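You operate a simulated robot arm through the tools that you are given. There is no shell and no other tool.

Carry out the task below with a simulated two-armed robot. There is one attempt and no reset: what you move stays moved.

JOB
Take the lid off the grease tin on the plywood table and lay it down there.

It is judged by the outcome, as a careful person would: the job done as asked, and still so three seconds after it is handed in. It fails if anything else is knocked over, pushed out of place, dropped, spilled or broken. Lids that push on must go on centred and level and be pressed home; caps that screw on are set level and turned clockwise until they are tight.

ROBOT AND FRAMES
Two 7-joint arms with three-finger grippers on one trunk, on a base that drives. Base frame: it is fixed to the floor where the robot stands at the start and does not move with it; the origin is under the middle of the robot, x ahead of it, y to its left, z up. Units: mm, degrees, N and s.
The left shoulder is at the start at [46, 154, 996], the right one opposite. With the tool pointing down near the work surface each hand reaches from about 100 to 620 mm from the robot's upright axis, wherever it stands, measured 20 degrees to its own side. Places, roughly: grease tin [-1500, -1250, 750]. Payload 2.69 kg a hand.
The tool frame of a hand sits at the grasp point between the pads (the TCP): z along the fingers, y along the line on which they close. The tips reach 29 mm beyond it. The gripper opens to 120 mm. The gripper's body begins 78 mm behind the TCP.
Orientation is told as [roll, pitch, yaw] about the base's x, y, z axes, in that order, counted from this pose: with the fingers straight down and closing along the base's y, the tool's x points along the base's -x, its y along +y and its z along -z.

CONTROLS
- The arms move only by the tool send_rows. It takes "left_plan", "right_plan" or both (then of equal length, played together; a hand with none holds still); each is a list of rows, each an object of numbers (a shift or turn left out is 0, a gripper value left out holds the last): "dx", "dy", "dz": the shift along the base's x, y, z in mm; "ax", "ay", "az": the turn, a rotation vector about the base's x, y, z in rad. In form: [{"dx": .., "dy": .., "dz": .., "ax": .., "ay": .., "az": ..}, ...]. A call has 1 to 20 rows; each row shifts and turns the commanded pose from where the row before left it. "left_grip" and "right_grip" are, for a hand that has rows, the opening, from 0 (shut) to 1 (fully open), set as the call begins (left out, the last holds). Each row takes 0.2 s and may step no farther than 50 mm and 8.6 degrees from the row before; otherwise, or with a gripper value out of range, the whole call is refused. Where a pose cannot be reached the arm comes as near as it can. A force on the tool above 40 N (or 10 N above the force at the start of the call, whichever is more), or a blocked arm, ends the call early, and 0.2 s more pass. The fingers move at their own pace and stop on an object; they squeeze with about 40 N. The grip force told is the motor's: it shows also when the fingers shut on nothing. Time passes only in rows, and 0.2 s behind the last, so rows that do not move let the fingers close. It gives the time, the measured TCP pose, the force on the tool (base axes), the opening and the grip force at its end, in the units of the frame above (readings bear some noise), with the torque about the TCP (base axes, N m) and any sound that the robot's microphone picked up, and new pictures: "show" is both (left out), scene, wrist or none (wrist: the cameras of the hands that moved).
- Cameras (640 x 400 px; columns grow to the right, rows downward): "scene" is now at [162.4, -14.7, 1179.2]; the picture's right is [-0.15, -0.99, 0.00], its down [-0.22, 0.03, -0.97] and it looks along [0.96, -0.15, -0.22] (base axes); focal length 218 px, centre (320, 200). "left" rides on the left gripper at [63, 0, -104] in its tool frame; the picture's right is [0.00, 1.00, 0.00], its down [-0.83, 0.00, -0.56] and it looks along [-0.56, 0.00, 0.83] (tool axes); focal length 275 px, centre (320, 200). "right" rides on the right gripper at [63, 0, -104] in its tool frame; the picture's right is [0.00, 1.00, 0.00], its down [-0.83, 0.00, -0.56] and it looks along [-0.56, 0.00, 0.83] (tool axes); focal length 275 px, centre (320, 200). There is no depth. A picture from a camera that has moved, and an enlarged one, comes with that camera's place and axes in the base frame and with its lens.
- slide_trunk(by): slides the trunk up (or, below 0, down) by that many mm; the arms and the scene camera ride with it, the base frame stays. It gives what a move gives, with no picture.
- roll_base(legs): drives the robot by 1 to 6 legs, each [ahead, left, turn to the left] in mm, mm and degrees, along the robot's own axes; the way and the turn of a leg run together, so that a leg with both is an arc; at most 1500 mm and 180 degrees a leg. The arms and the cameras ride along, it lands a little off, and it stops where it bumps. It gives what a move gives, and a new picture of the scene camera.
- aim_head(pan, tilt): turns the head with the scene camera to pan (to the left, within 80 degrees either way) and tilt (down, from -29 to 69), counted from straight ahead of the robot. It gives what a move gives, and a new picture of the scene camera.
- inspect(camera, box): a new picture of the part [left, top, right, bottom] of that camera's present view, enlarged. No time passes.
- finish_job(): hands the job in; it is judged then, once.

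Nothing tells you exact positions but the pictures and the camera data. Unless the task says otherwise, let go and move clear before handing in.

The tools are called after "Request:" as name(argument=value, ...) on one line, values as JSON. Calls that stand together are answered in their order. send_rows: Moves the arms, as the interface text tells. Its arguments: {"type":"object","properties":{"left_plan":{"type":"array","items":{"type":"object","properties":{"dx":{"type":"number"},"dy":{"type":"number"},"dz":{"type":"number"},"ax":{"type":"number"},"ay":{"type":"number"},"az":{"type":"number"}}}},"left_grip":{"type":"number"},"right_plan":{"type":"array","items":{"type":"object","properties":{"dx":{"type":"number"},"dy":{"type":"number"},"dz":{"type":"number"},"ax":{"type":"number"},"ay":{"type":"number"},"az":{"type":"number"}}}},"right_grip":{"type":"number"},"show":{"type":"string","enum":["both","scene","wrist","none"]}},"required":[]} The other tools are called the same way: slide_trunk (by) slides the trunk up or down; roll_base (legs) drives the base; aim_head (pan, tilt) turns the head that bears the scene camera; inspect (camera, box) takes an enlarged picture of a part of a camera's view; finish_job () hands the job in.

At the start:

```text
clock: 0.0
left_tool_pos: [388.1, 124.4, 1081.0]
left_tool_rot: [0.0, 0.0, 0.0]
left_ft_force: [-0.3, -0.4, -0.1]
left_ft_torque: [0.03, 0.01, 0.04]
left_width: 120.2
left_gripper_force: 0.0
right_tool_pos: [316.8, -131.9, 1113.0]
right_tool_rot: [0.0, -0.1, 0.0]
right_ft_force: [-0.4, -1.2, -0.4]
right_ft_torque: [0.03, -0.02, -0.01]
right_width: 119.9
right_gripper_force: 0.0
trunk travel left (down, up): [-365.0, 73.0]
robot x, y, heading: [0.4, 1.6, -0.3]
head pan, tilt: [-8.8, 12.9]
```

scene: 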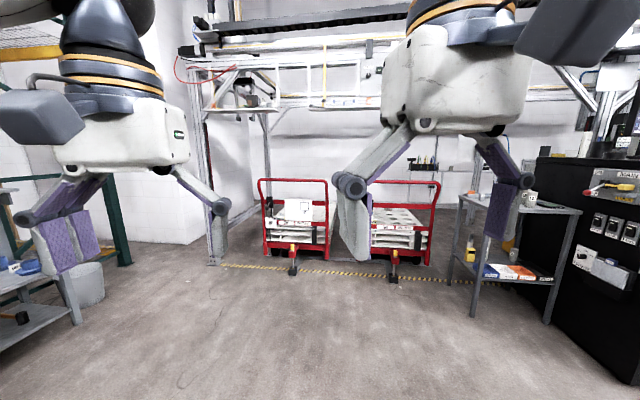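
right: 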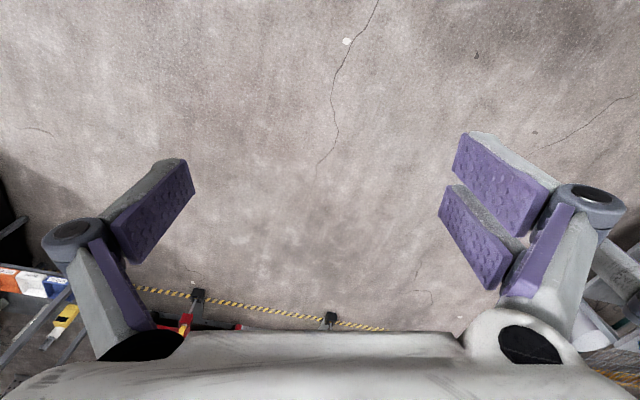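
left: 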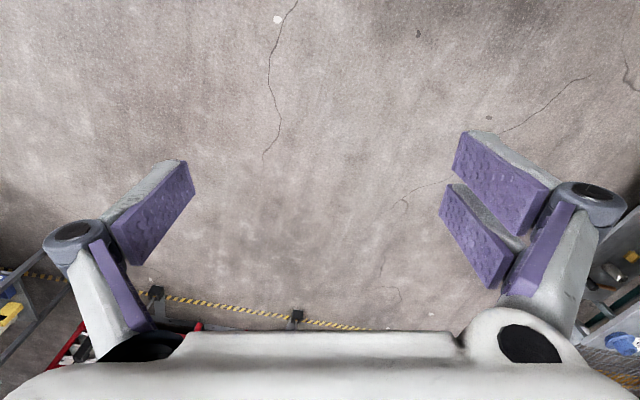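

The scene ahead shows a workshop with no grease tin; it should be behind me on the right. I'll turn in place toward it first and look.

Request:
roll_base(legs=[[0, 0, -140]])

```text
clock: 6.1
left_tool_pos: [-198.1, -354.5, 1082.5]
left_tool_rot: [0.1, 0.0, -136.9]
left_ft_force: [-0.1, 0.3, -0.7]
left_ft_torque: [-0.01, -0.02, 0.02]
left_width: 120.1
left_gripper_force: 0.0
right_tool_pos: [-322.1, -119.8, 1112.7]
right_tool_rot: [0.0, 0.0, -137.0]
right_ft_force: [-0.9, -0.5, -0.2]
right_ft_torque: [-0.03, 0.0, -0.02]
right_width: 120.2
right_gripper_force: 0.0
trunk travel left (down, up): [-365.0, 73.0]
robot x, y, heading: [0.5, 0.7, -137.1]
head pan, tilt: [-8.8, 12.9]
camera scene: at [-127.6, -100.7, 1179.2], right [-0.56, 0.83, 0.0], down [0.19, 0.13, -0.97], along [-0.81, -0.55, -0.22], focal length 218 px, centre (320, 200)
```

scene: 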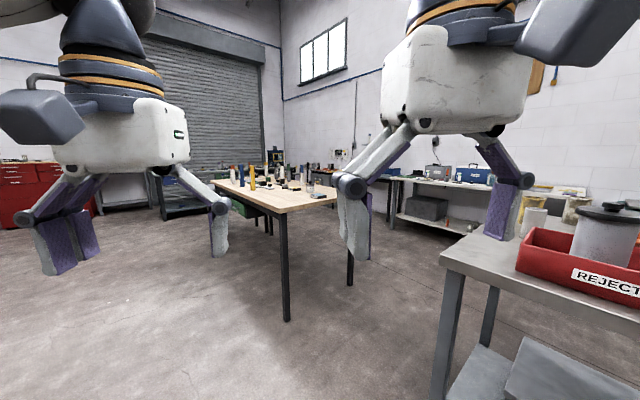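

The plywood table stands ahead, with many items on it. I'll enlarge that region.

Request:
inspect(camera="scene", box=[200, 140, 360, 240])

Request:
inspect(camera="scene", box=[240, 160, 340, 222])

```text
4.00 times, centred on (280, 190) of scene
camera zoom: at [-127.6, -100.7, 1179.2], right [-0.56, 0.83, 0.0], down [0.19, 0.13, -0.97], along [-0.81, -0.55, -0.22], focal length 871 px, centre (480, 240)
```

zoom: 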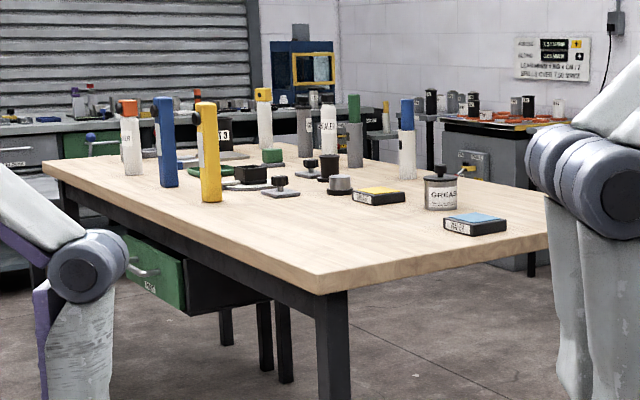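

```text
6.40 times, centred on (290, 191) of scene
camera zoom: at [-127.6, -100.7, 1179.2], right [-0.56, 0.83, 0.0], down [0.19, 0.13, -0.97], along [-0.81, -0.55, -0.22], focal length 1394 px, centre (512, 258)
```

zoom: 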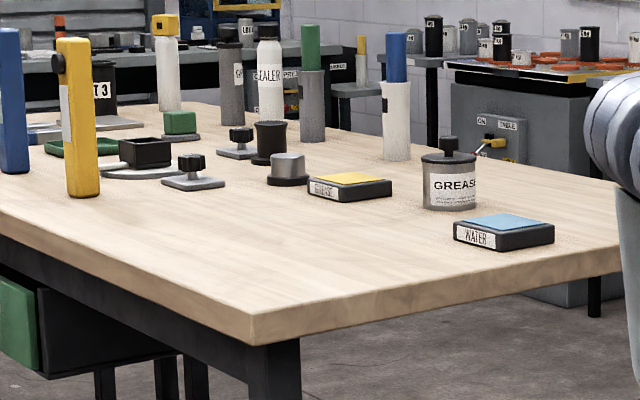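

The grease tin (grey, label GREASE, black knob on lid) sits near the near edge of the plywood table, between a blue-topped WATER pad and other things. I'll look around at the aisle between the bench on the right and the table before driving.

Request:
aim_head(pan=-50, tilt=25)

Request:
aim_head(pan=0, tilt=30)

```text
clock: 7.1
left_tool_pos: [-197.1, -354.1, 1081.2]
left_tool_rot: [0.1, 0.0, -137.0]
left_ft_force: [1.0, -0.1, -0.4]
left_ft_torque: [-0.03, 0.02, 0.01]
left_width: 120.0
left_gripper_force: 0.0
right_tool_pos: [-321.6, -121.4, 1112.8]
right_tool_rot: [0.0, 0.0, -137.0]
right_ft_force: [0.3, 0.8, -0.4]
right_ft_torque: [0.0, 0.0, -0.02]
right_width: 119.8
right_gripper_force: 0.0
trunk travel left (down, up): [-365.0, 73.0]
robot x, y, heading: [3.5, 0.0, -137.1]
head pan, tilt: [-50.0, 25.0]
camera scene: at [-142.0, -37.1, 1159.6], right [0.12, 0.99, 0.0], down [0.42, -0.05, -0.91], along [-0.9, 0.11, -0.42], focal length 218 px, centre (320, 200)
```

scene: 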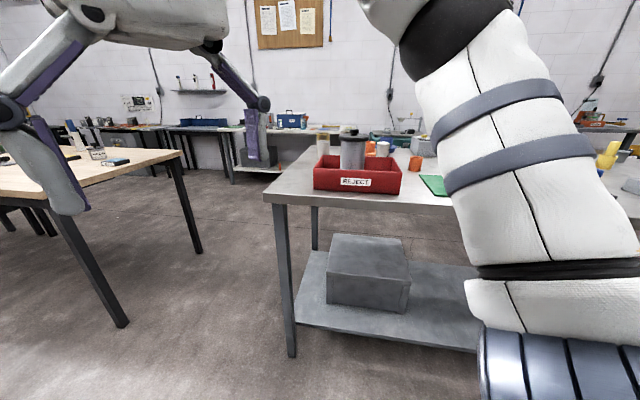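

```text
clock: 8.3
left_tool_pos: [-198.7, -354.1, 1082.2]
left_tool_rot: [-0.1, 0.0, -136.9]
left_ft_force: [0.6, 0.3, -0.2]
left_ft_torque: [0.0, 0.03, 0.01]
left_width: 120.2
left_gripper_force: 0.0
right_tool_pos: [-321.8, -120.9, 1113.6]
right_tool_rot: [0.0, 0.0, -136.9]
right_ft_force: [0.3, -0.9, -0.1]
right_ft_torque: [0.01, 0.01, 0.0]
right_width: 120.0
right_gripper_force: 0.0
trunk travel left (down, up): [-365.0, 73.0]
robot x, y, heading: [1.9, -1.4, -137.0]
head pan, tilt: [0.0, 30.0]
camera scene: at [-116.7, -109.8, 1151.6], right [-0.68, 0.73, 0.0], down [0.37, 0.34, -0.87], along [-0.63, -0.59, -0.5], focal length 218 px, centre (320, 200)
```

scene: 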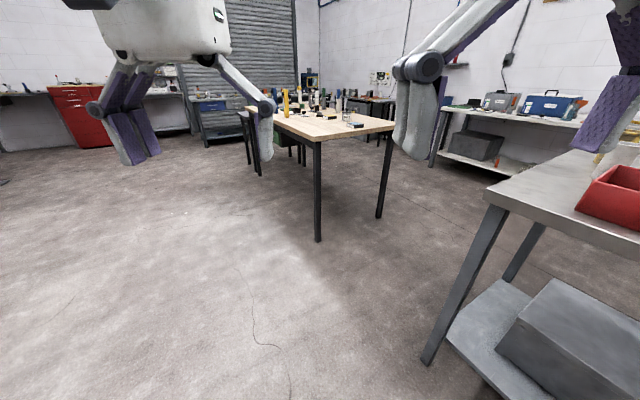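

Request:
inspect(camera="scene", box=[270, 80, 430, 180])

Request:
inspect(camera="scene", box=[310, 90, 400, 146])

```text
4.00 times, centred on (350, 130) of scene
camera zoom: at [-116.7, -109.8, 1151.6], right [-0.68, 0.73, 0.0], down [0.37, 0.34, -0.87], along [-0.63, -0.59, -0.5], focal length 871 px, centre (200, 480)
```

zoom: 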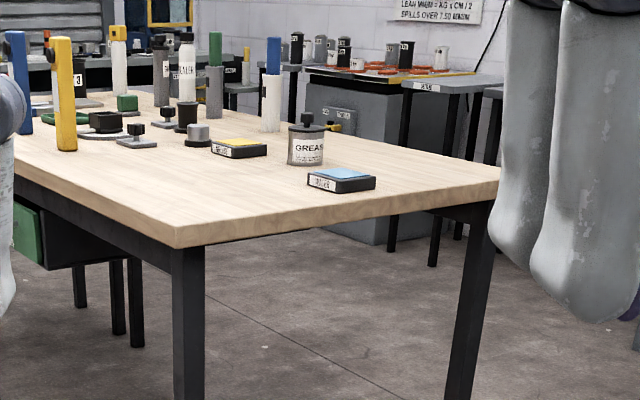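

```text
7.11 times, centred on (355, 118) of scene
camera zoom: at [-116.7, -109.8, 1151.6], right [-0.68, 0.73, 0.0], down [0.37, 0.34, -0.87], along [-0.63, -0.59, -0.5], focal length 1549 px, centre (71, 783)
```

zoom: 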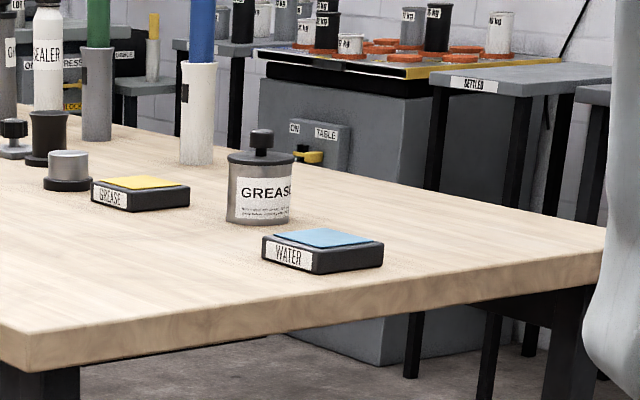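

The tin is about 300 mm in from the near edge, table top around z 810. I'll raise the trunk for clearance, drive into the aisle's mouth between the bench and the table, and turn to face the table.

Request:
slide_trunk(by=70)

Request:
roll_base(legs=[[900, -38, 0], [0, 0, 30]])

```text
clock: 9.4
left_tool_pos: [-198.2, -355.8, 1150.9]
left_tool_rot: [0.1, 0.1, -136.8]
left_ft_force: [-0.3, -0.1, -0.8]
left_ft_torque: [0.01, -0.07, 0.03]
left_width: 119.9
left_gripper_force: 0.1
right_tool_pos: [-322.5, -121.9, 1181.3]
right_tool_rot: [0.0, 0.3, -136.8]
right_ft_force: [0.1, -0.5, -0.9]
right_ft_torque: [0.02, -0.06, 0.04]
right_width: 119.9
right_gripper_force: 0.1
trunk travel left (down, up): [-435.0, 3.0]
robot x, y, heading: [2.8, 2.2, -137.0]
head pan, tilt: [0.0, 30.0]
```

```text
clock: 15.6
left_tool_pos: [-674.3, -978.1, 1152.2]
left_tool_rot: [0.0, -0.1, -107.7]
left_ft_force: [0.0, 0.7, 0.4]
left_ft_torque: [-0.02, -0.01, 0.03]
left_width: 119.8
left_gripper_force: 0.0
right_tool_pos: [-896.8, -833.7, 1183.8]
right_tool_rot: [0.1, 0.0, -107.6]
right_ft_force: [-0.3, -0.3, -0.1]
right_ft_torque: [0.02, -0.01, -0.04]
right_width: 119.9
right_gripper_force: 0.0
trunk travel left (down, up): [-435.0, 3.0]
robot x, y, heading: [-676.7, -570.2, -107.6]
head pan, tilt: [0.0, 30.0]
camera scene: at [-703.8, -663.7, 1232.2], right [-0.95, 0.3, 0.0], down [0.15, 0.48, -0.87], along [-0.26, -0.83, -0.5], focal length 218 px, centre (320, 200)
```

scene: 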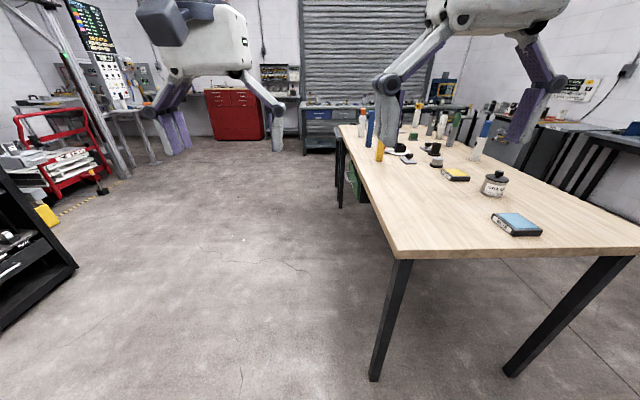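

The robot now faces parallel to the table's depth; the tin is about 880 mm ahead and 710 mm to the right. I'll move slightly forward and strafe right along the edge.

Request:
roll_base(legs=[[110, 0, 0], [0, -640, 0]])

Request:
aim_head(pan=0, tilt=45)

```text
clock: 21.8
left_tool_pos: [-1321.4, -886.9, 1151.5]
left_tool_rot: [0.0, -0.2, -107.7]
left_ft_force: [0.8, 0.3, -0.2]
left_ft_torque: [-0.01, -0.05, 0.01]
left_width: 119.8
left_gripper_force: 0.2
right_tool_pos: [-1543.7, -743.3, 1182.3]
right_tool_rot: [0.0, 0.0, -107.7]
right_ft_force: [-1.0, 0.4, -0.5]
right_ft_torque: [0.01, 0.0, -0.02]
right_width: 120.0
right_gripper_force: 0.0
trunk travel left (down, up): [-435.0, 3.0]
robot x, y, heading: [-1322.5, -480.5, -107.6]
head pan, tilt: [0.0, 30.0]
camera scene: at [-1351.5, -573.1, 1232.2], right [-0.95, 0.3, 0.0], down [0.15, 0.48, -0.87], along [-0.26, -0.82, -0.5], focal length 218 px, centre (320, 200)
```

scene: 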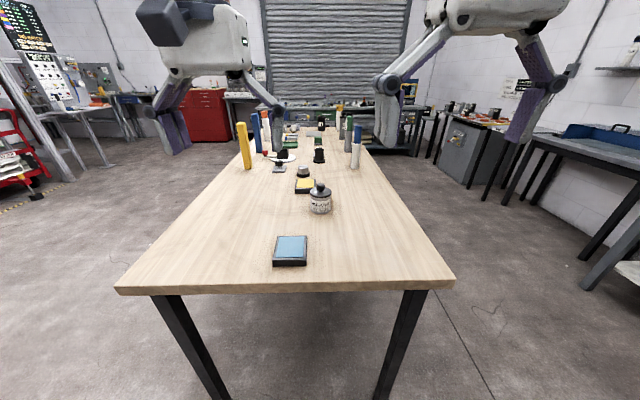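

```text
clock: 22.5
left_tool_pos: [-1321.9, -887.0, 1152.0]
left_tool_rot: [0.0, -0.1, -107.7]
left_ft_force: [0.3, 0.1, 0.3]
left_ft_torque: [0.02, -0.04, -0.02]
left_width: 120.2
left_gripper_force: 0.0
right_tool_pos: [-1543.8, -743.1, 1182.2]
right_tool_rot: [0.0, 0.1, -107.6]
right_ft_force: [0.1, -0.4, 0.4]
right_ft_torque: [0.0, 0.0, -0.01]
right_width: 120.1
right_gripper_force: 0.0
trunk travel left (down, up): [-435.0, 3.0]
robot x, y, heading: [-1323.0, -480.1, -107.8]
head pan, tilt: [0.0, 45.0]
camera scene: at [-1348.6, -564.5, 1209.6], right [-0.95, 0.3, 0.0], down [0.22, 0.67, -0.71], along [-0.22, -0.67, -0.71], focal length 218 px, centre (320, 200)
```

scene: 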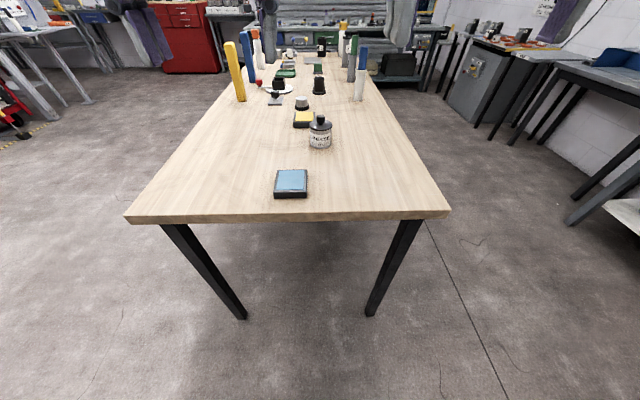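

The tin is directly ahead (about 740 mm), table edge at about 440 mm. I'll look down to see the robot's own footprint before moving nearer.

Request:
aim_head(pan=0, tilt=69)

Request:
inspect(camera="scene", box=[220, 40, 420, 165])

```text
clock: 23.4
left_tool_pos: [-1322.6, -887.0, 1152.9]
left_tool_rot: [0.1, -0.1, -107.7]
left_ft_force: [1.2, -0.5, 0.3]
left_ft_torque: [0.01, 0.0, -0.03]
left_width: 119.9
left_gripper_force: 0.1
right_tool_pos: [-1543.8, -743.5, 1182.2]
right_tool_rot: [0.0, 0.1, -107.8]
right_ft_force: [0.9, -1.1, 0.8]
right_ft_torque: [-0.03, -0.02, 0.01]
right_width: 119.9
right_gripper_force: 0.1
trunk travel left (down, up): [-435.0, 3.0]
robot x, y, heading: [-1321.6, -479.8, -107.7]
head pan, tilt: [0.0, 68.8]
camera scene: at [-1340.8, -540.3, 1180.7], right [-0.95, 0.3, 0.0], down [0.28, 0.89, -0.36], along [-0.11, -0.35, -0.93], focal length 218 px, centre (320, 200)
```

scene: 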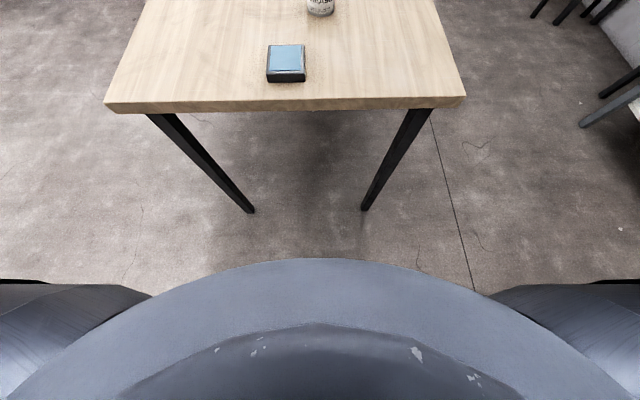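

```text
3.20 times, centred on (320, 102) of scene
camera zoom: at [-1340.8, -540.3, 1180.7], right [-0.95, 0.3, 0.0], down [0.28, 0.89, -0.36], along [-0.11, -0.35, -0.93], focal length 697 px, centre (320, 512)
```

zoom: 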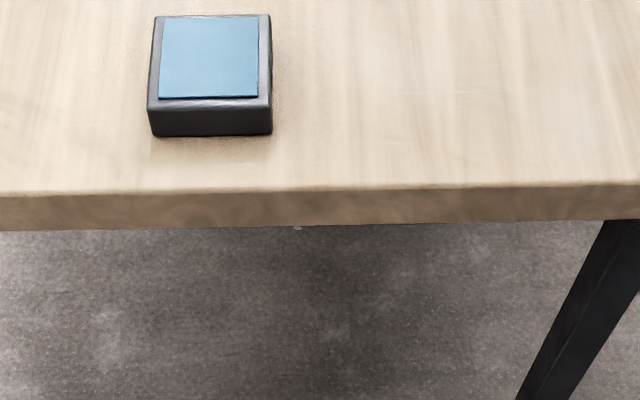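

The base front reaches less than about 190 mm ahead of the axis, so I can move 180 mm closer.

Request:
roll_base(legs=[[180, 0, 0]])

Request:
aim_head(pan=0, tilt=45)

Request:
inspect(camera="scene", box=[240, 100, 400, 200])

```text
clock: 24.9
left_tool_pos: [-1376.9, -1058.7, 1152.0]
left_tool_rot: [0.0, 0.0, -107.7]
left_ft_force: [-0.4, -0.3, 0.7]
left_ft_torque: [0.01, 0.01, 0.02]
left_width: 119.9
left_gripper_force: 0.0
right_tool_pos: [-1599.3, -914.7, 1183.9]
right_tool_rot: [0.0, 0.1, -107.8]
right_ft_force: [-0.8, -1.0, 0.0]
right_ft_torque: [0.03, 0.02, 0.03]
right_width: 120.2
right_gripper_force: 0.0
trunk travel left (down, up): [-435.0, 3.0]
robot x, y, heading: [-1375.7, -650.7, -107.7]
head pan, tilt: [0.0, 68.8]
camera scene: at [-1395.8, -712.3, 1180.7], right [-0.95, 0.3, 0.0], down [0.28, 0.89, -0.36], along [-0.11, -0.34, -0.93], focal length 218 px, centre (320, 200)
```

scene: 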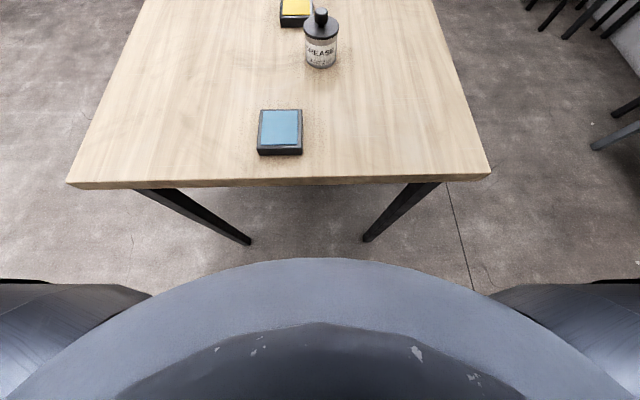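

```text
clock: 25.8
left_tool_pos: [-1377.2, -1058.1, 1152.5]
left_tool_rot: [-0.1, -0.1, -107.7]
left_ft_force: [-0.5, 0.2, 0.0]
left_ft_torque: [-0.02, -0.01, -0.02]
left_width: 119.9
left_gripper_force: 0.0
right_tool_pos: [-1597.6, -914.8, 1183.3]
right_tool_rot: [0.0, 0.1, -107.7]
right_ft_force: [0.0, -0.1, -0.4]
right_ft_torque: [0.02, 0.01, 0.01]
right_width: 120.2
right_gripper_force: 0.1
trunk travel left (down, up): [-435.0, 3.0]
robot x, y, heading: [-1378.0, -656.3, -107.8]
head pan, tilt: [0.0, 45.0]
camera scene: at [-1403.4, -736.1, 1209.5], right [-0.95, 0.3, 0.0], down [0.22, 0.67, -0.71], along [-0.22, -0.67, -0.71], focal length 218 px, centre (320, 200)
```

scene: 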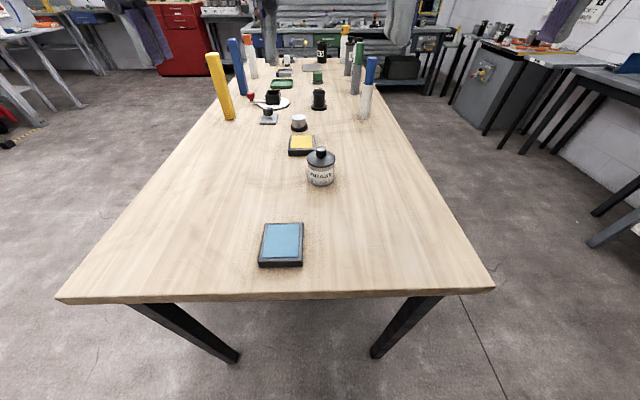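

```text
4.00 times, centred on (320, 150) of scene
camera zoom: at [-1403.4, -736.1, 1209.5], right [-0.95, 0.3, 0.0], down [0.22, 0.67, -0.71], along [-0.22, -0.67, -0.71], focal length 871 px, centre (320, 400)
```

zoom: 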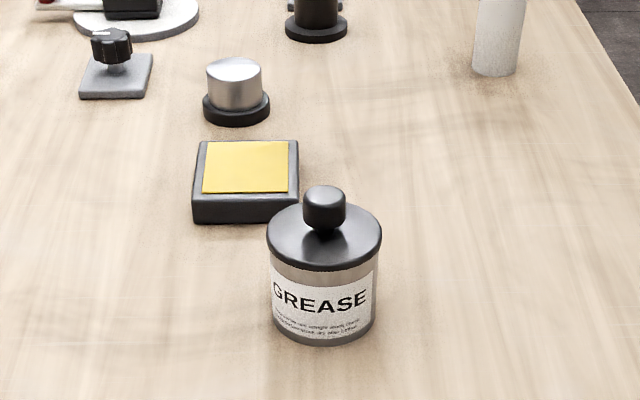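

The tin sits about 555 mm straight ahead, its lid (about 74 mm across) carrying a knob about 27 mm wide. I'll bring the right hand above it for a wrist view.

Request:
send_rows(right_plan=[{"dx": 8, "dy": -45, "dz": -15}, {"dx": 8, "dy": -45, "dz": -15}, {"dx": 8, "dy": -45, "dz": -15}, {"dx": 8, "dy": -45, "dz": -20}, {"dx": 9, "dy": -45, "dz": -20}, {"dx": 9, "dy": -46, "dz": -20}, {"dz": -25}, {}], right_grip=0.6)

```text
refused: row 6 steps farther than a row can; nothing moved
```

Request:
send_rows(right_plan=[{"dx": 8, "dy": -40, "dz": -15}, {"dx": 8, "dy": -40, "dz": -15}, {"dx": 8, "dy": -40, "dz": -15}, {"dx": 8, "dy": -40, "dz": -20}, {"dx": 9, "dy": -40, "dz": -20}, {"dx": 9, "dy": -40, "dz": -20}, {"dy": -31, "dz": -25}, {}], right_grip=0.6)

```text
clock: 27.6
left_tool_pos: [-1378.1, -1058.3, 1152.6]
left_tool_rot: [0.0, -0.2, -107.8]
left_ft_force: [-0.7, 0.3, -0.6]
left_ft_torque: [-0.02, 0.0, 0.03]
left_width: 120.0
left_gripper_force: 0.0
right_tool_pos: [-1547.8, -1123.7, 1024.5]
right_tool_rot: [0.1, -0.2, -107.7]
right_ft_force: [0.5, -0.1, 0.3]
right_ft_torque: [0.0, -0.05, 0.01]
right_width: 72.1
right_gripper_force: 0.0
right hand out of reach, approached as far as the arm can: row 5, 6, 7
trunk travel left (down, up): [-435.0, 3.0]
robot x, y, heading: [-1374.7, -651.2, -107.8]
head pan, tilt: [0.0, 45.0]
camera scene: at [-1403.4, -735.8, 1209.7], right [-0.95, 0.3, 0.0], down [0.22, 0.67, -0.71], along [-0.22, -0.67, -0.71], focal length 218 px, centre (320, 200)
camera right: at [-1528.9, -1062.2, 1128.6], right [0.95, -0.3, 0.0], down [-0.25, -0.79, 0.56], along [-0.17, -0.53, -0.83], focal length 275 px, centre (320, 200)
```

scene: 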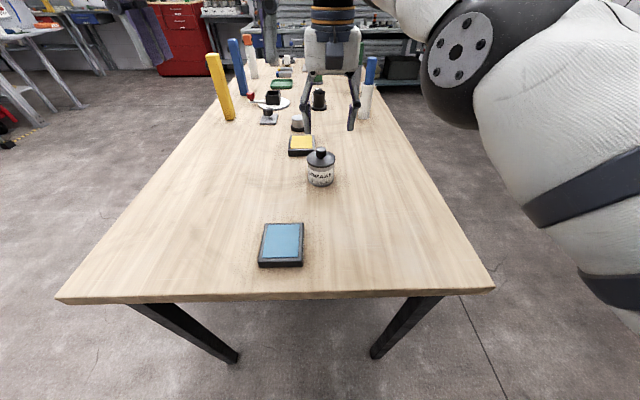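
right: 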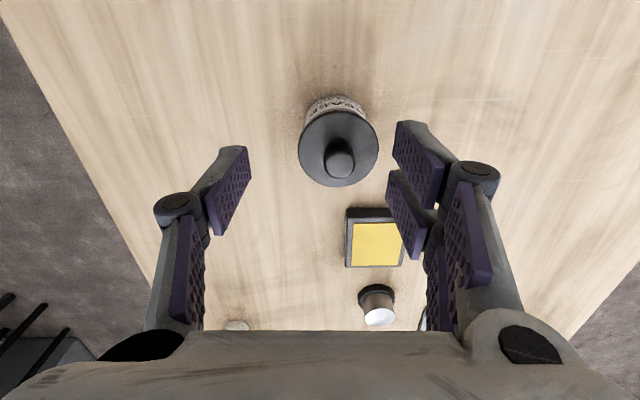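

The lid centre is near (-1543, -1160), z about 900, and the arm ran short of reach at this height. I'll roll 45 mm closer to gain reach margin and then re-measure.

Request:
roll_base(legs=[[45, 0, 0]])

Request:
send_rows(right_plan=[{}, {}])

```text
clock: 28.5
left_tool_pos: [-1392.0, -1102.0, 1152.5]
left_tool_rot: [0.0, 0.0, -107.6]
left_ft_force: [0.1, -0.6, 0.0]
left_ft_torque: [0.07, -0.02, 0.01]
left_width: 119.6
left_gripper_force: 0.1
right_tool_pos: [-1560.4, -1165.1, 1024.9]
right_tool_rot: [0.0, 0.0, -107.7]
right_ft_force: [0.3, 0.5, -0.9]
right_ft_torque: [0.07, -0.01, 0.01]
right_width: 72.2
right_gripper_force: 0.1
trunk travel left (down, up): [-435.0, 3.0]
robot x, y, heading: [-1386.5, -695.1, -107.9]
head pan, tilt: [0.0, 45.0]
camera scene: at [-1417.1, -778.6, 1209.6], right [-0.95, 0.3, 0.0], down [0.22, 0.67, -0.71], along [-0.22, -0.67, -0.71], focal length 218 px, centre (320, 200)
```

scene: 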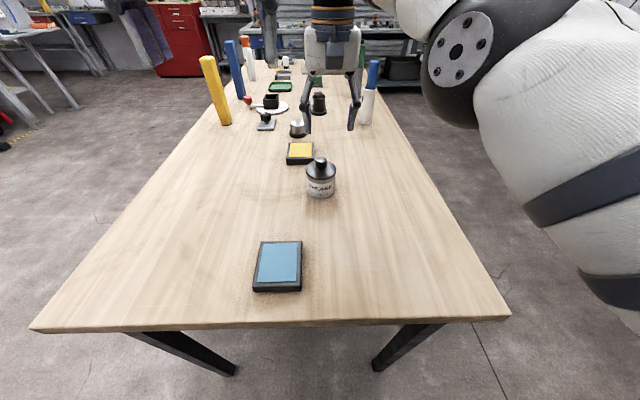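

```text
clock: 29.1
left_tool_pos: [-1388.9, -1100.9, 1151.7]
left_tool_rot: [0.0, 0.0, -107.8]
left_ft_force: [-0.1, 0.1, 0.2]
left_ft_torque: [0.04, 0.03, 0.0]
left_width: 120.0
left_gripper_force: 0.0
right_tool_pos: [-1561.3, -1165.7, 1023.0]
right_tool_rot: [0.0, 0.1, -107.8]
right_ft_force: [0.6, 0.3, -0.1]
right_ft_torque: [0.03, 0.03, 0.0]
right_width: 72.0
right_gripper_force: 0.0
trunk travel left (down, up): [-435.0, 3.0]
robot x, y, heading: [-1391.3, -698.3, -107.9]
head pan, tilt: [0.0, 45.0]
camera scene: at [-1416.9, -777.9, 1209.5], right [-0.95, 0.3, 0.0], down [0.22, 0.67, -0.71], along [-0.22, -0.67, -0.71], focal length 218 px, centre (320, 200)
camera right: at [-1542.6, -1104.2, 1128.6], right [0.95, -0.3, 0.0], down [-0.25, -0.79, 0.56], along [-0.17, -0.53, -0.83], focal length 275 px, centre (320, 200)
```

scene: 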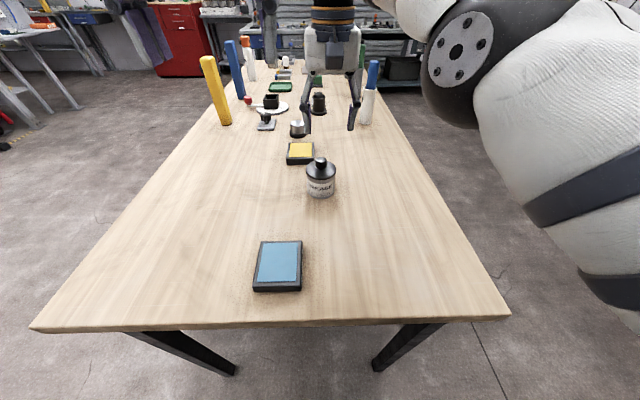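
right: 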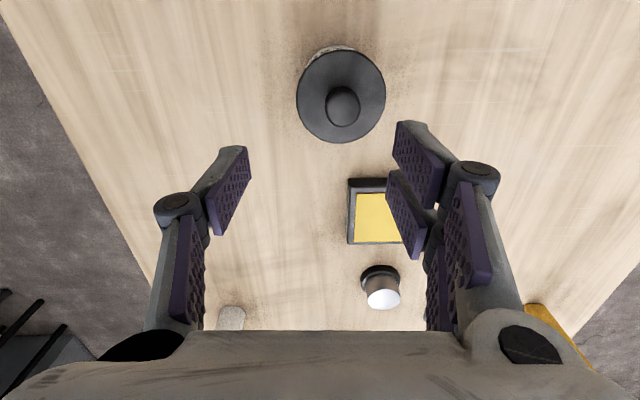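

The lid's rim plane is about z 896, centre (-1543, -1162), and knob top about z 926. I'll centre the hand over it and lower part-way.

Request:
send_rows(right_plan=[{"dx": 9, "dy": 2, "dz": -16}, {"dx": 9, "dy": 2, "dz": -16}, {"dz": -16}, {}, {}], right_grip=0.55)

```text
clock: 30.3
left_tool_pos: [-1390.5, -1099.5, 1152.6]
left_tool_rot: [0.0, -0.1, -107.7]
left_ft_force: [0.3, 0.1, 0.7]
left_ft_torque: [0.03, 0.01, -0.06]
left_width: 119.8
left_gripper_force: 0.1
right_tool_pos: [-1542.7, -1161.1, 975.1]
right_tool_rot: [-0.1, 0.0, -107.8]
right_ft_force: [-0.9, -1.0, 0.2]
right_ft_torque: [0.01, -0.03, -0.02]
right_width: 66.1
right_gripper_force: 0.0
trunk travel left (down, up): [-435.0, 3.0]
robot x, y, heading: [-1388.3, -695.3, -107.6]
head pan, tilt: [0.0, 45.0]
camera scene: at [-1416.8, -777.8, 1209.6], right [-0.95, 0.3, 0.0], down [0.22, 0.67, -0.71], along [-0.22, -0.67, -0.71], focal length 218 px, centre (320, 200)
camera right: at [-1524.9, -1099.5, 1080.8], right [0.95, -0.3, 0.0], down [-0.25, -0.79, 0.56], along [-0.17, -0.53, -0.83], focal length 275 px, centre (320, 200)
```

scene: 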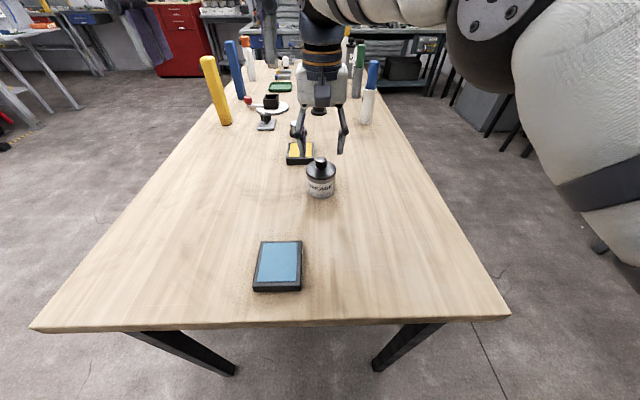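
right: 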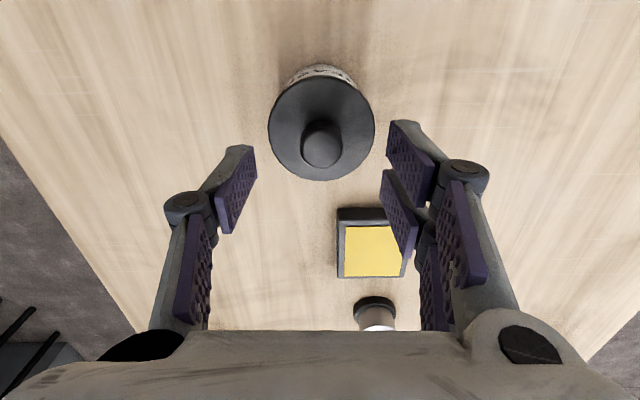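

The hand is centred over the knob. I'll go down to about z 933 so that the tips stop just above the lid disc.

Request:
send_rows(right_plan=[{"dz": -12}, {"dz": -12}, {"dz": -10}, {"dz": -8}, {}], right_grip=0.55)

Request:
inspect(camera="scene", box=[270, 120, 370, 210])

```text
clock: 31.5
left_tool_pos: [-1391.1, -1100.5, 1151.9]
left_tool_rot: [-0.1, -0.1, -107.7]
left_ft_force: [-0.2, -1.1, -0.1]
left_ft_torque: [0.04, 0.02, 0.02]
left_width: 120.1
left_gripper_force: 0.0
right_tool_pos: [-1544.0, -1161.4, 935.2]
right_tool_rot: [0.0, -0.1, -107.7]
right_ft_force: [-0.1, 0.1, 0.3]
right_ft_torque: [-0.04, 0.01, -0.02]
right_width: 65.7
right_gripper_force: 0.0
trunk travel left (down, up): [-435.0, 3.0]
robot x, y, heading: [-1391.4, -693.6, -108.0]
head pan, tilt: [0.0, 45.0]
camera scene: at [-1416.8, -777.7, 1209.6], right [-0.95, 0.3, 0.0], down [0.22, 0.67, -0.71], along [-0.22, -0.67, -0.71], focal length 218 px, centre (320, 200)
camera right: at [-1525.0, -1100.6, 1038.8], right [0.95, -0.3, 0.0], down [-0.25, -0.79, 0.56], along [-0.17, -0.53, -0.83], focal length 275 px, centre (320, 200)
```

scene: 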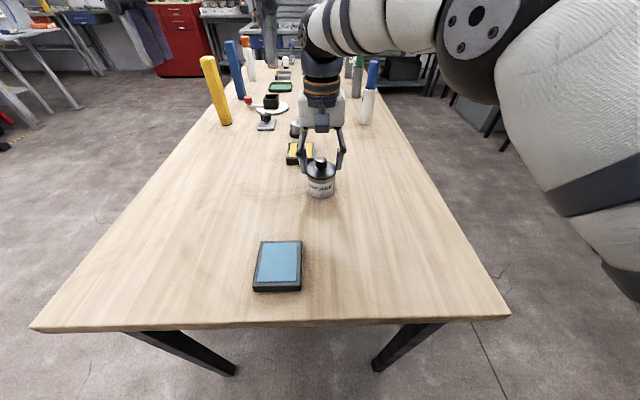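
right: 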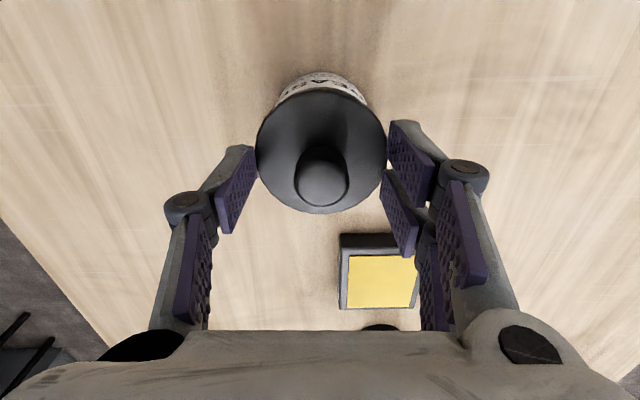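

```text
4.44 times, centred on (320, 165) of scene
camera zoom: at [-1416.8, -777.7, 1209.6], right [-0.95, 0.3, 0.0], down [0.22, 0.67, -0.71], along [-0.22, -0.67, -0.71], focal length 968 px, centre (320, 356)
```

zoom: 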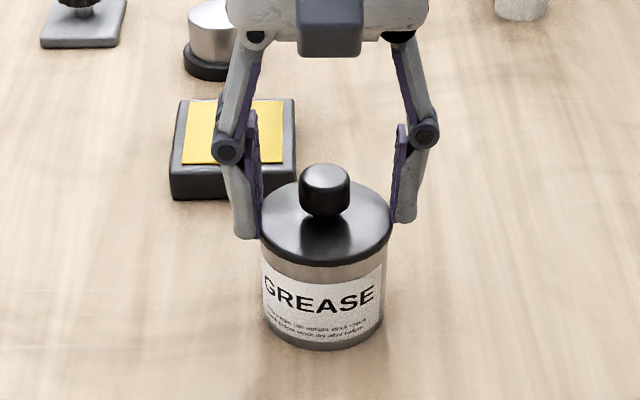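

Fingers straddle the knob, well centred. Down 3 mm more, then close on the knob.

Request:
send_rows(right_plan=[{"dz": -3}, {}], right_grip=0.55, show="none")

Request:
send_rows(right_plan=[{}, {}, {}, {}], right_grip=0.0)

Request:
inspect(camera="scene", box=[270, 120, 370, 210])

```text
clock: 32.1
left_tool_pos: [-1390.7, -1100.4, 1152.6]
left_tool_rot: [0.0, -0.1, -107.7]
left_ft_force: [0.5, -0.2, 0.1]
left_ft_torque: [0.01, 0.0, 0.01]
left_width: 120.0
left_gripper_force: 0.0
right_tool_pos: [-1543.0, -1161.2, 931.5]
right_tool_rot: [0.0, 0.0, -107.9]
right_ft_force: [0.1, -0.1, 0.8]
right_ft_torque: [0.0, -0.01, 0.02]
right_width: 66.0
right_gripper_force: 0.1
trunk travel left (down, up): [-435.0, 3.0]
robot x, y, heading: [-1392.7, -696.0, -107.5]
head pan, tilt: [0.0, 45.0]
```

```text
clock: 33.1
left_tool_pos: [-1390.5, -1099.8, 1152.5]
left_tool_rot: [0.0, -0.2, -107.7]
left_ft_force: [0.5, -0.4, -1.4]
left_ft_torque: [0.01, -0.03, -0.01]
left_width: 120.0
left_gripper_force: 0.2
right_tool_pos: [-1544.2, -1161.9, 933.8]
right_tool_rot: [0.0, -0.2, -107.8]
right_ft_force: [-2.2, -5.5, 18.4]
right_ft_torque: [0.04, 0.12, -0.15]
right_width: 21.0
right_gripper_force: 39.8
trunk travel left (down, up): [-435.0, 3.0]
robot x, y, heading: [-1389.2, -697.0, -107.7]
head pan, tilt: [0.0, 45.0]
camera scene: at [-1416.6, -777.1, 1209.8], right [-0.95, 0.3, 0.0], down [0.22, 0.67, -0.71], along [-0.22, -0.67, -0.71], focal length 218 px, centre (320, 200)
camera right: at [-1525.2, -1099.9, 1037.7], right [0.95, -0.3, 0.0], down [-0.25, -0.79, 0.56], along [-0.17, -0.53, -0.83], focal length 275 px, centre (320, 200)
```

scene: 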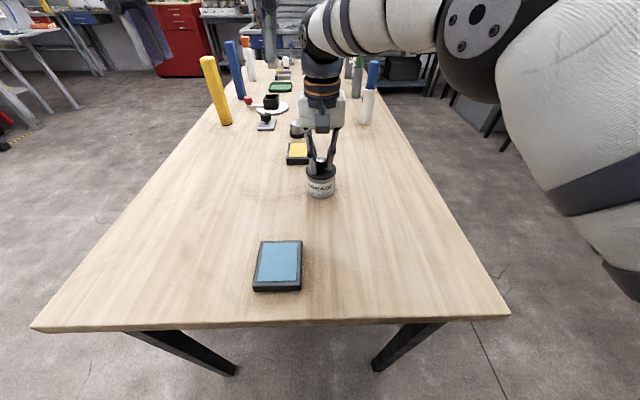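
right: 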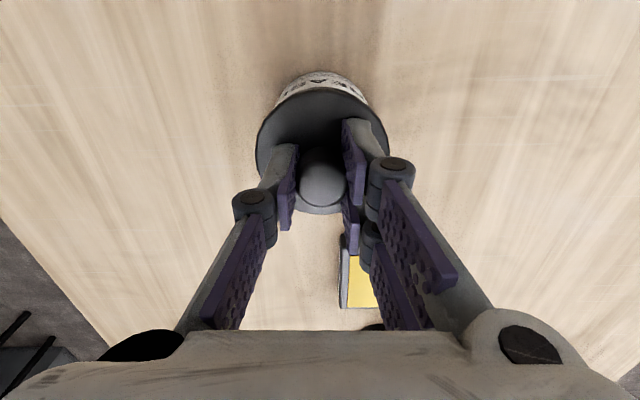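

```text
4.44 times, centred on (320, 165) of scene
camera zoom: at [-1416.6, -777.1, 1209.8], right [-0.95, 0.3, 0.0], down [0.22, 0.67, -0.71], along [-0.22, -0.67, -0.71], focal length 968 px, centre (320, 356)
```

zoom: 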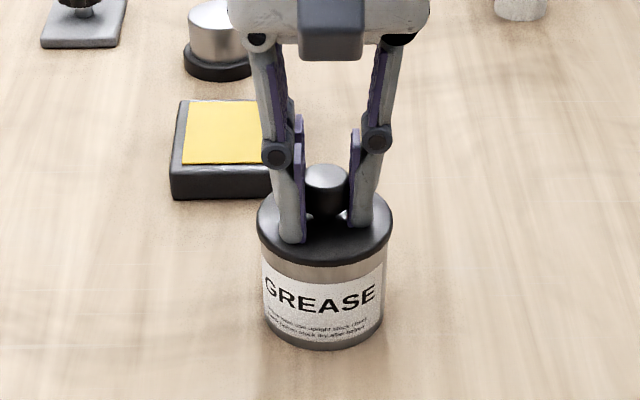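

The knob is held (21 mm), with the tips lightly pressing on the lid. I'll lift in tiny steps watching the force to see whether the lid comes away without the tin.

Request:
send_rows(right_plan=[{"dz": 2}, {}], show="none")

Request:
send_rows(right_plan=[{"dz": 2}, {}])

Request:
inspect(camera="scene", box=[270, 120, 370, 210])

```text
clock: 33.7
left_tool_pos: [-1390.5, -1100.5, 1151.2]
left_tool_rot: [0.0, -0.1, -107.7]
left_ft_force: [0.6, -0.3, 0.4]
left_ft_torque: [-0.02, 0.0, 0.02]
left_width: 120.0
left_gripper_force: 0.2
right_tool_pos: [-1543.1, -1161.3, 933.9]
right_tool_rot: [0.0, -0.1, -107.8]
right_ft_force: [-2.5, -5.7, 15.6]
right_ft_torque: [-0.22, 0.09, 0.0]
right_width: 20.8
right_gripper_force: 39.8
trunk travel left (down, up): [-435.0, 3.0]
robot x, y, heading: [-1387.1, -694.1, -107.8]
head pan, tilt: [0.0, 45.0]
```

```text
clock: 34.3
left_tool_pos: [-1391.5, -1100.6, 1151.0]
left_tool_rot: [-0.1, 0.0, -107.7]
left_ft_force: [0.4, 0.1, 0.1]
left_ft_torque: [0.01, 0.0, -0.03]
left_width: 119.9
left_gripper_force: 0.0
right_tool_pos: [-1543.3, -1160.3, 934.1]
right_tool_rot: [-0.2, 0.3, -107.7]
right_ft_force: [-3.3, -1.0, 1.7]
right_ft_torque: [-0.23, 0.07, -0.08]
right_width: 20.3
right_gripper_force: 40.1
trunk travel left (down, up): [-435.0, 3.0]
robot x, y, heading: [-1391.9, -692.9, -107.6]
head pan, tilt: [0.0, 45.0]
camera scene: at [-1417.3, -778.2, 1209.3], right [-0.95, 0.3, 0.0], down [0.22, 0.67, -0.71], along [-0.22, -0.67, -0.71], focal length 218 px, centre (320, 200)
camera right: at [-1525.3, -1100.4, 1038.2], right [0.95, -0.3, 0.0], down [-0.25, -0.8, 0.55], along [-0.17, -0.53, -0.83], focal length 275 px, centre (320, 200)
```

scene: 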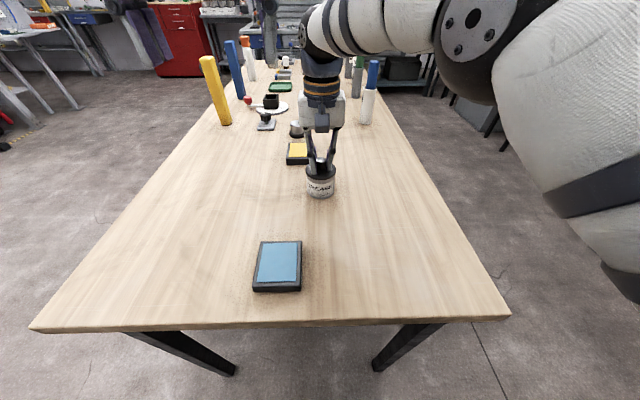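
right: 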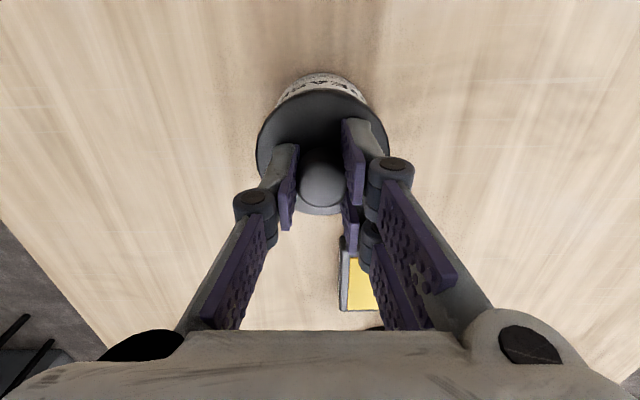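

```text
4.44 times, centred on (320, 165) of scene
camera zoom: at [-1417.3, -778.2, 1209.3], right [-0.95, 0.3, 0.0], down [0.22, 0.67, -0.71], along [-0.22, -0.67, -0.71], focal length 968 px, centre (320, 356)
```

zoom: 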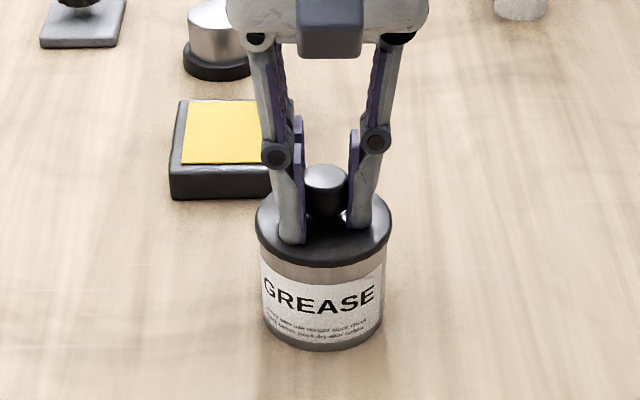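

Force is now neutral. Continuing the lift by small steps.

Request:
send_rows(right_plan=[{"dz": 1}, {}], show="none")

Request:
send_rows(right_plan=[{"dz": 1}, {}], show="none")

Request:
inspect(camera="scene", box=[270, 120, 370, 210])

```text
clock: 34.9
left_tool_pos: [-1390.8, -1100.4, 1153.0]
left_tool_rot: [0.0, 0.0, -107.7]
left_ft_force: [-0.4, 0.1, -0.1]
left_ft_torque: [0.04, 0.0, -0.01]
left_width: 119.8
left_gripper_force: 0.1
right_tool_pos: [-1543.4, -1161.0, 936.3]
right_tool_rot: [0.0, 0.2, -107.8]
right_ft_force: [0.0, 1.1, -0.2]
right_ft_torque: [-0.01, 0.0, -0.03]
right_width: 20.3
right_gripper_force: 40.0
trunk travel left (down, up): [-435.0, 3.0]
robot x, y, heading: [-1389.2, -694.3, -107.7]
head pan, tilt: [0.0, 45.0]
heard: snap
```

```text
clock: 35.5
left_tool_pos: [-1391.1, -1099.7, 1153.2]
left_tool_rot: [0.0, -0.1, -107.8]
left_ft_force: [0.5, -0.1, 0.1]
left_ft_torque: [-0.02, -0.01, 0.01]
left_width: 120.2
left_gripper_force: 0.1
right_tool_pos: [-1542.0, -1162.1, 937.7]
right_tool_rot: [-0.1, 0.0, -107.8]
right_ft_force: [-0.1, 0.0, -0.8]
right_ft_torque: [-0.01, 0.01, 0.0]
right_width: 20.1
right_gripper_force: 40.0
trunk travel left (down, up): [-435.0, 3.0]
robot x, y, heading: [-1387.4, -691.0, -107.8]
head pan, tilt: [0.0, 45.0]
```

```text
4.44 times, centred on (320, 165) of scene
camera zoom: at [-1416.8, -777.8, 1209.6], right [-0.95, 0.3, 0.0], down [0.22, 0.67, -0.71], along [-0.22, -0.67, -0.71], focal length 968 px, centre (320, 356)
```

zoom: 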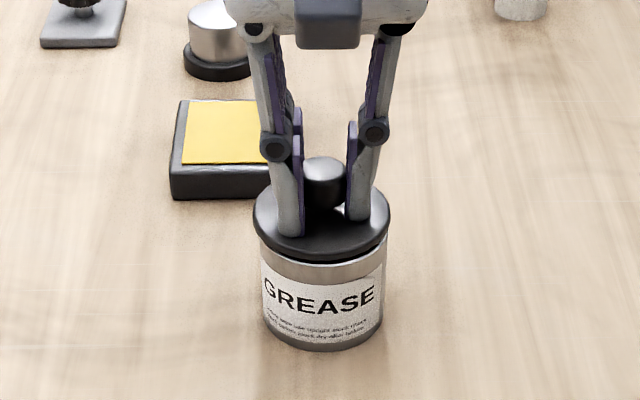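

The lid snapped free and the tin stayed put. I'll lift straight up and check.

Request:
send_rows(right_plan=[{"dz": 4}, {"dz": 6}, {"dz": 8}, {"dz": 10}, {"dz": 12}, {}])

Request:
inspect(camera="scene", box=[270, 110, 370, 210])

```text
clock: 36.9
left_tool_pos: [-1390.7, -1100.6, 1151.2]
left_tool_rot: [0.0, 0.0, -107.8]
left_ft_force: [-0.2, 0.1, 0.4]
left_ft_torque: [-0.01, 0.0, 0.05]
left_width: 120.1
left_gripper_force: 0.1
right_tool_pos: [-1542.6, -1161.0, 977.4]
right_tool_rot: [0.1, 0.1, -107.7]
right_ft_force: [-0.2, -0.9, 0.1]
right_ft_torque: [0.01, 0.05, 0.05]
right_width: 20.1
right_gripper_force: 40.2
trunk travel left (down, up): [-435.0, 3.0]
robot x, y, heading: [-1387.9, -695.4, -108.0]
head pan, tilt: [0.0, 45.0]
camera scene: at [-1416.9, -777.9, 1209.5], right [-0.95, 0.3, 0.0], down [0.22, 0.67, -0.71], along [-0.22, -0.67, -0.71], focal length 218 px, centre (320, 200)
camera right: at [-1524.3, -1099.4, 1082.0], right [0.95, -0.3, 0.0], down [-0.25, -0.79, 0.56], along [-0.17, -0.53, -0.83], focal length 275 px, centre (320, 200)
```

scene: 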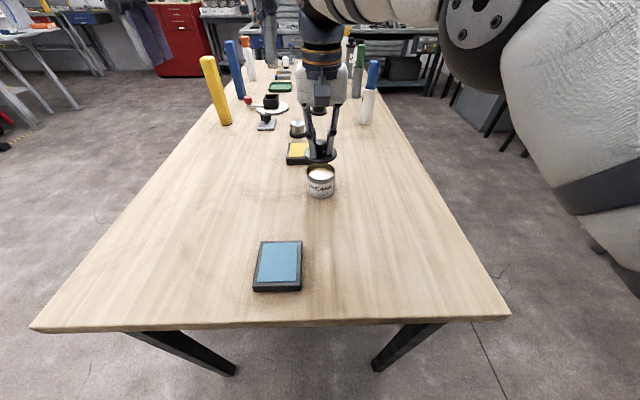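
right: 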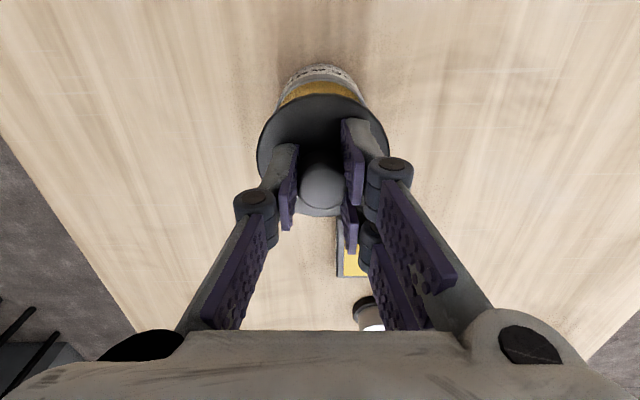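

```text
4.00 times, centred on (320, 160) of scene
camera zoom: at [-1416.9, -777.9, 1209.5], right [-0.95, 0.3, 0.0], down [0.22, 0.67, -0.71], along [-0.22, -0.67, -0.71], focal length 871 px, centre (320, 360)
```

zoom: 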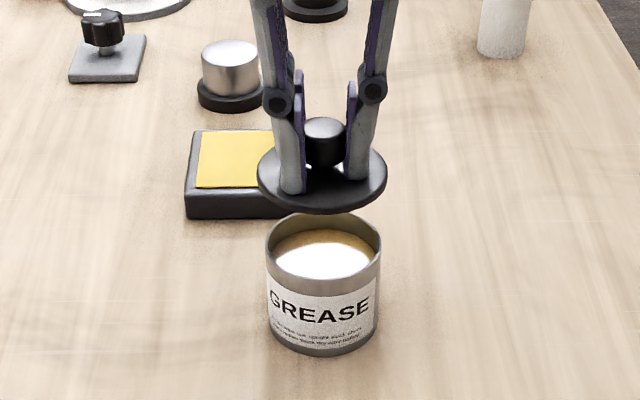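

The lid is off cleanly and the tin still stands with its grease. I'll carry the lid to the bare area right of the tin and slightly nearer to me.

Request:
send_rows(right_plan=[{"dx": -15, "dy": 14}, {"dx": -25, "dy": 23}, {"dx": -25, "dy": 23}, {"dx": -25, "dy": 23}, {"dx": -15, "dy": 14}, {"dz": -15}, {"dz": -20}, {"dz": -20}, {}])

Request:
inspect(camera="scene", box=[280, 120, 420, 240])

```text
clock: 38.9
left_tool_pos: [-1392.0, -1100.4, 1151.8]
left_tool_rot: [0.0, -0.1, -107.7]
left_ft_force: [0.1, 0.4, -0.7]
left_ft_torque: [-0.03, 0.01, -0.01]
left_width: 120.1
left_gripper_force: 0.1
right_tool_pos: [-1646.4, -1065.3, 923.7]
right_tool_rot: [0.0, 0.0, -107.7]
right_ft_force: [-0.1, 0.0, 0.5]
right_ft_torque: [-0.02, 0.01, -0.05]
right_width: 23.3
right_gripper_force: 40.2
trunk travel left (down, up): [-435.0, 3.0]
robot x, y, heading: [-1388.8, -690.7, -107.6]
head pan, tilt: [0.0, 45.0]
camera scene: at [-1416.8, -777.6, 1209.6], right [-0.95, 0.3, 0.0], down [0.22, 0.67, -0.71], along [-0.22, -0.67, -0.71], focal length 218 px, centre (320, 200)
camera right: at [-1628.1, -1003.8, 1027.6], right [0.95, -0.3, 0.0], down [-0.25, -0.79, 0.56], along [-0.17, -0.53, -0.83], focal length 275 px, centre (320, 200)
```

scene: 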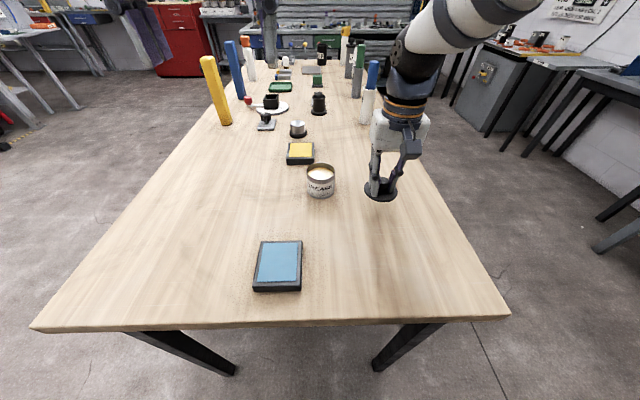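
right: 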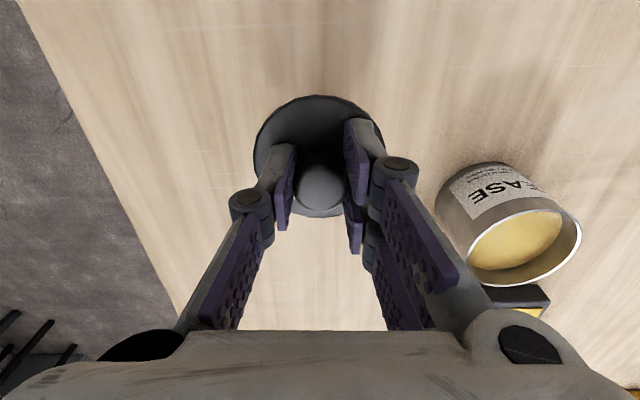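

```text
3.33 times, centred on (350, 180) of scene
camera zoom: at [-1416.8, -777.6, 1209.6], right [-0.95, 0.3, 0.0], down [0.22, 0.67, -0.71], along [-0.22, -0.67, -0.71], focal length 726 px, centre (220, 267)
```

zoom: 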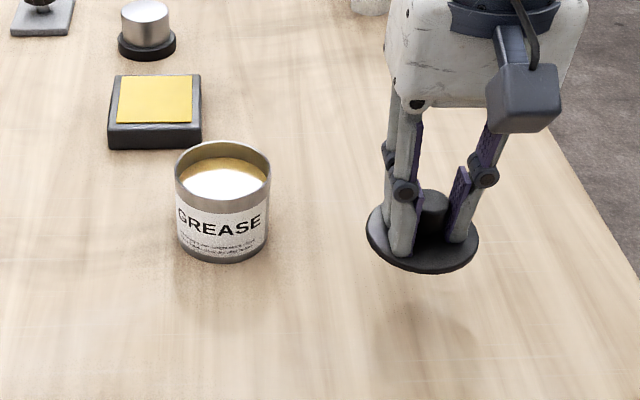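

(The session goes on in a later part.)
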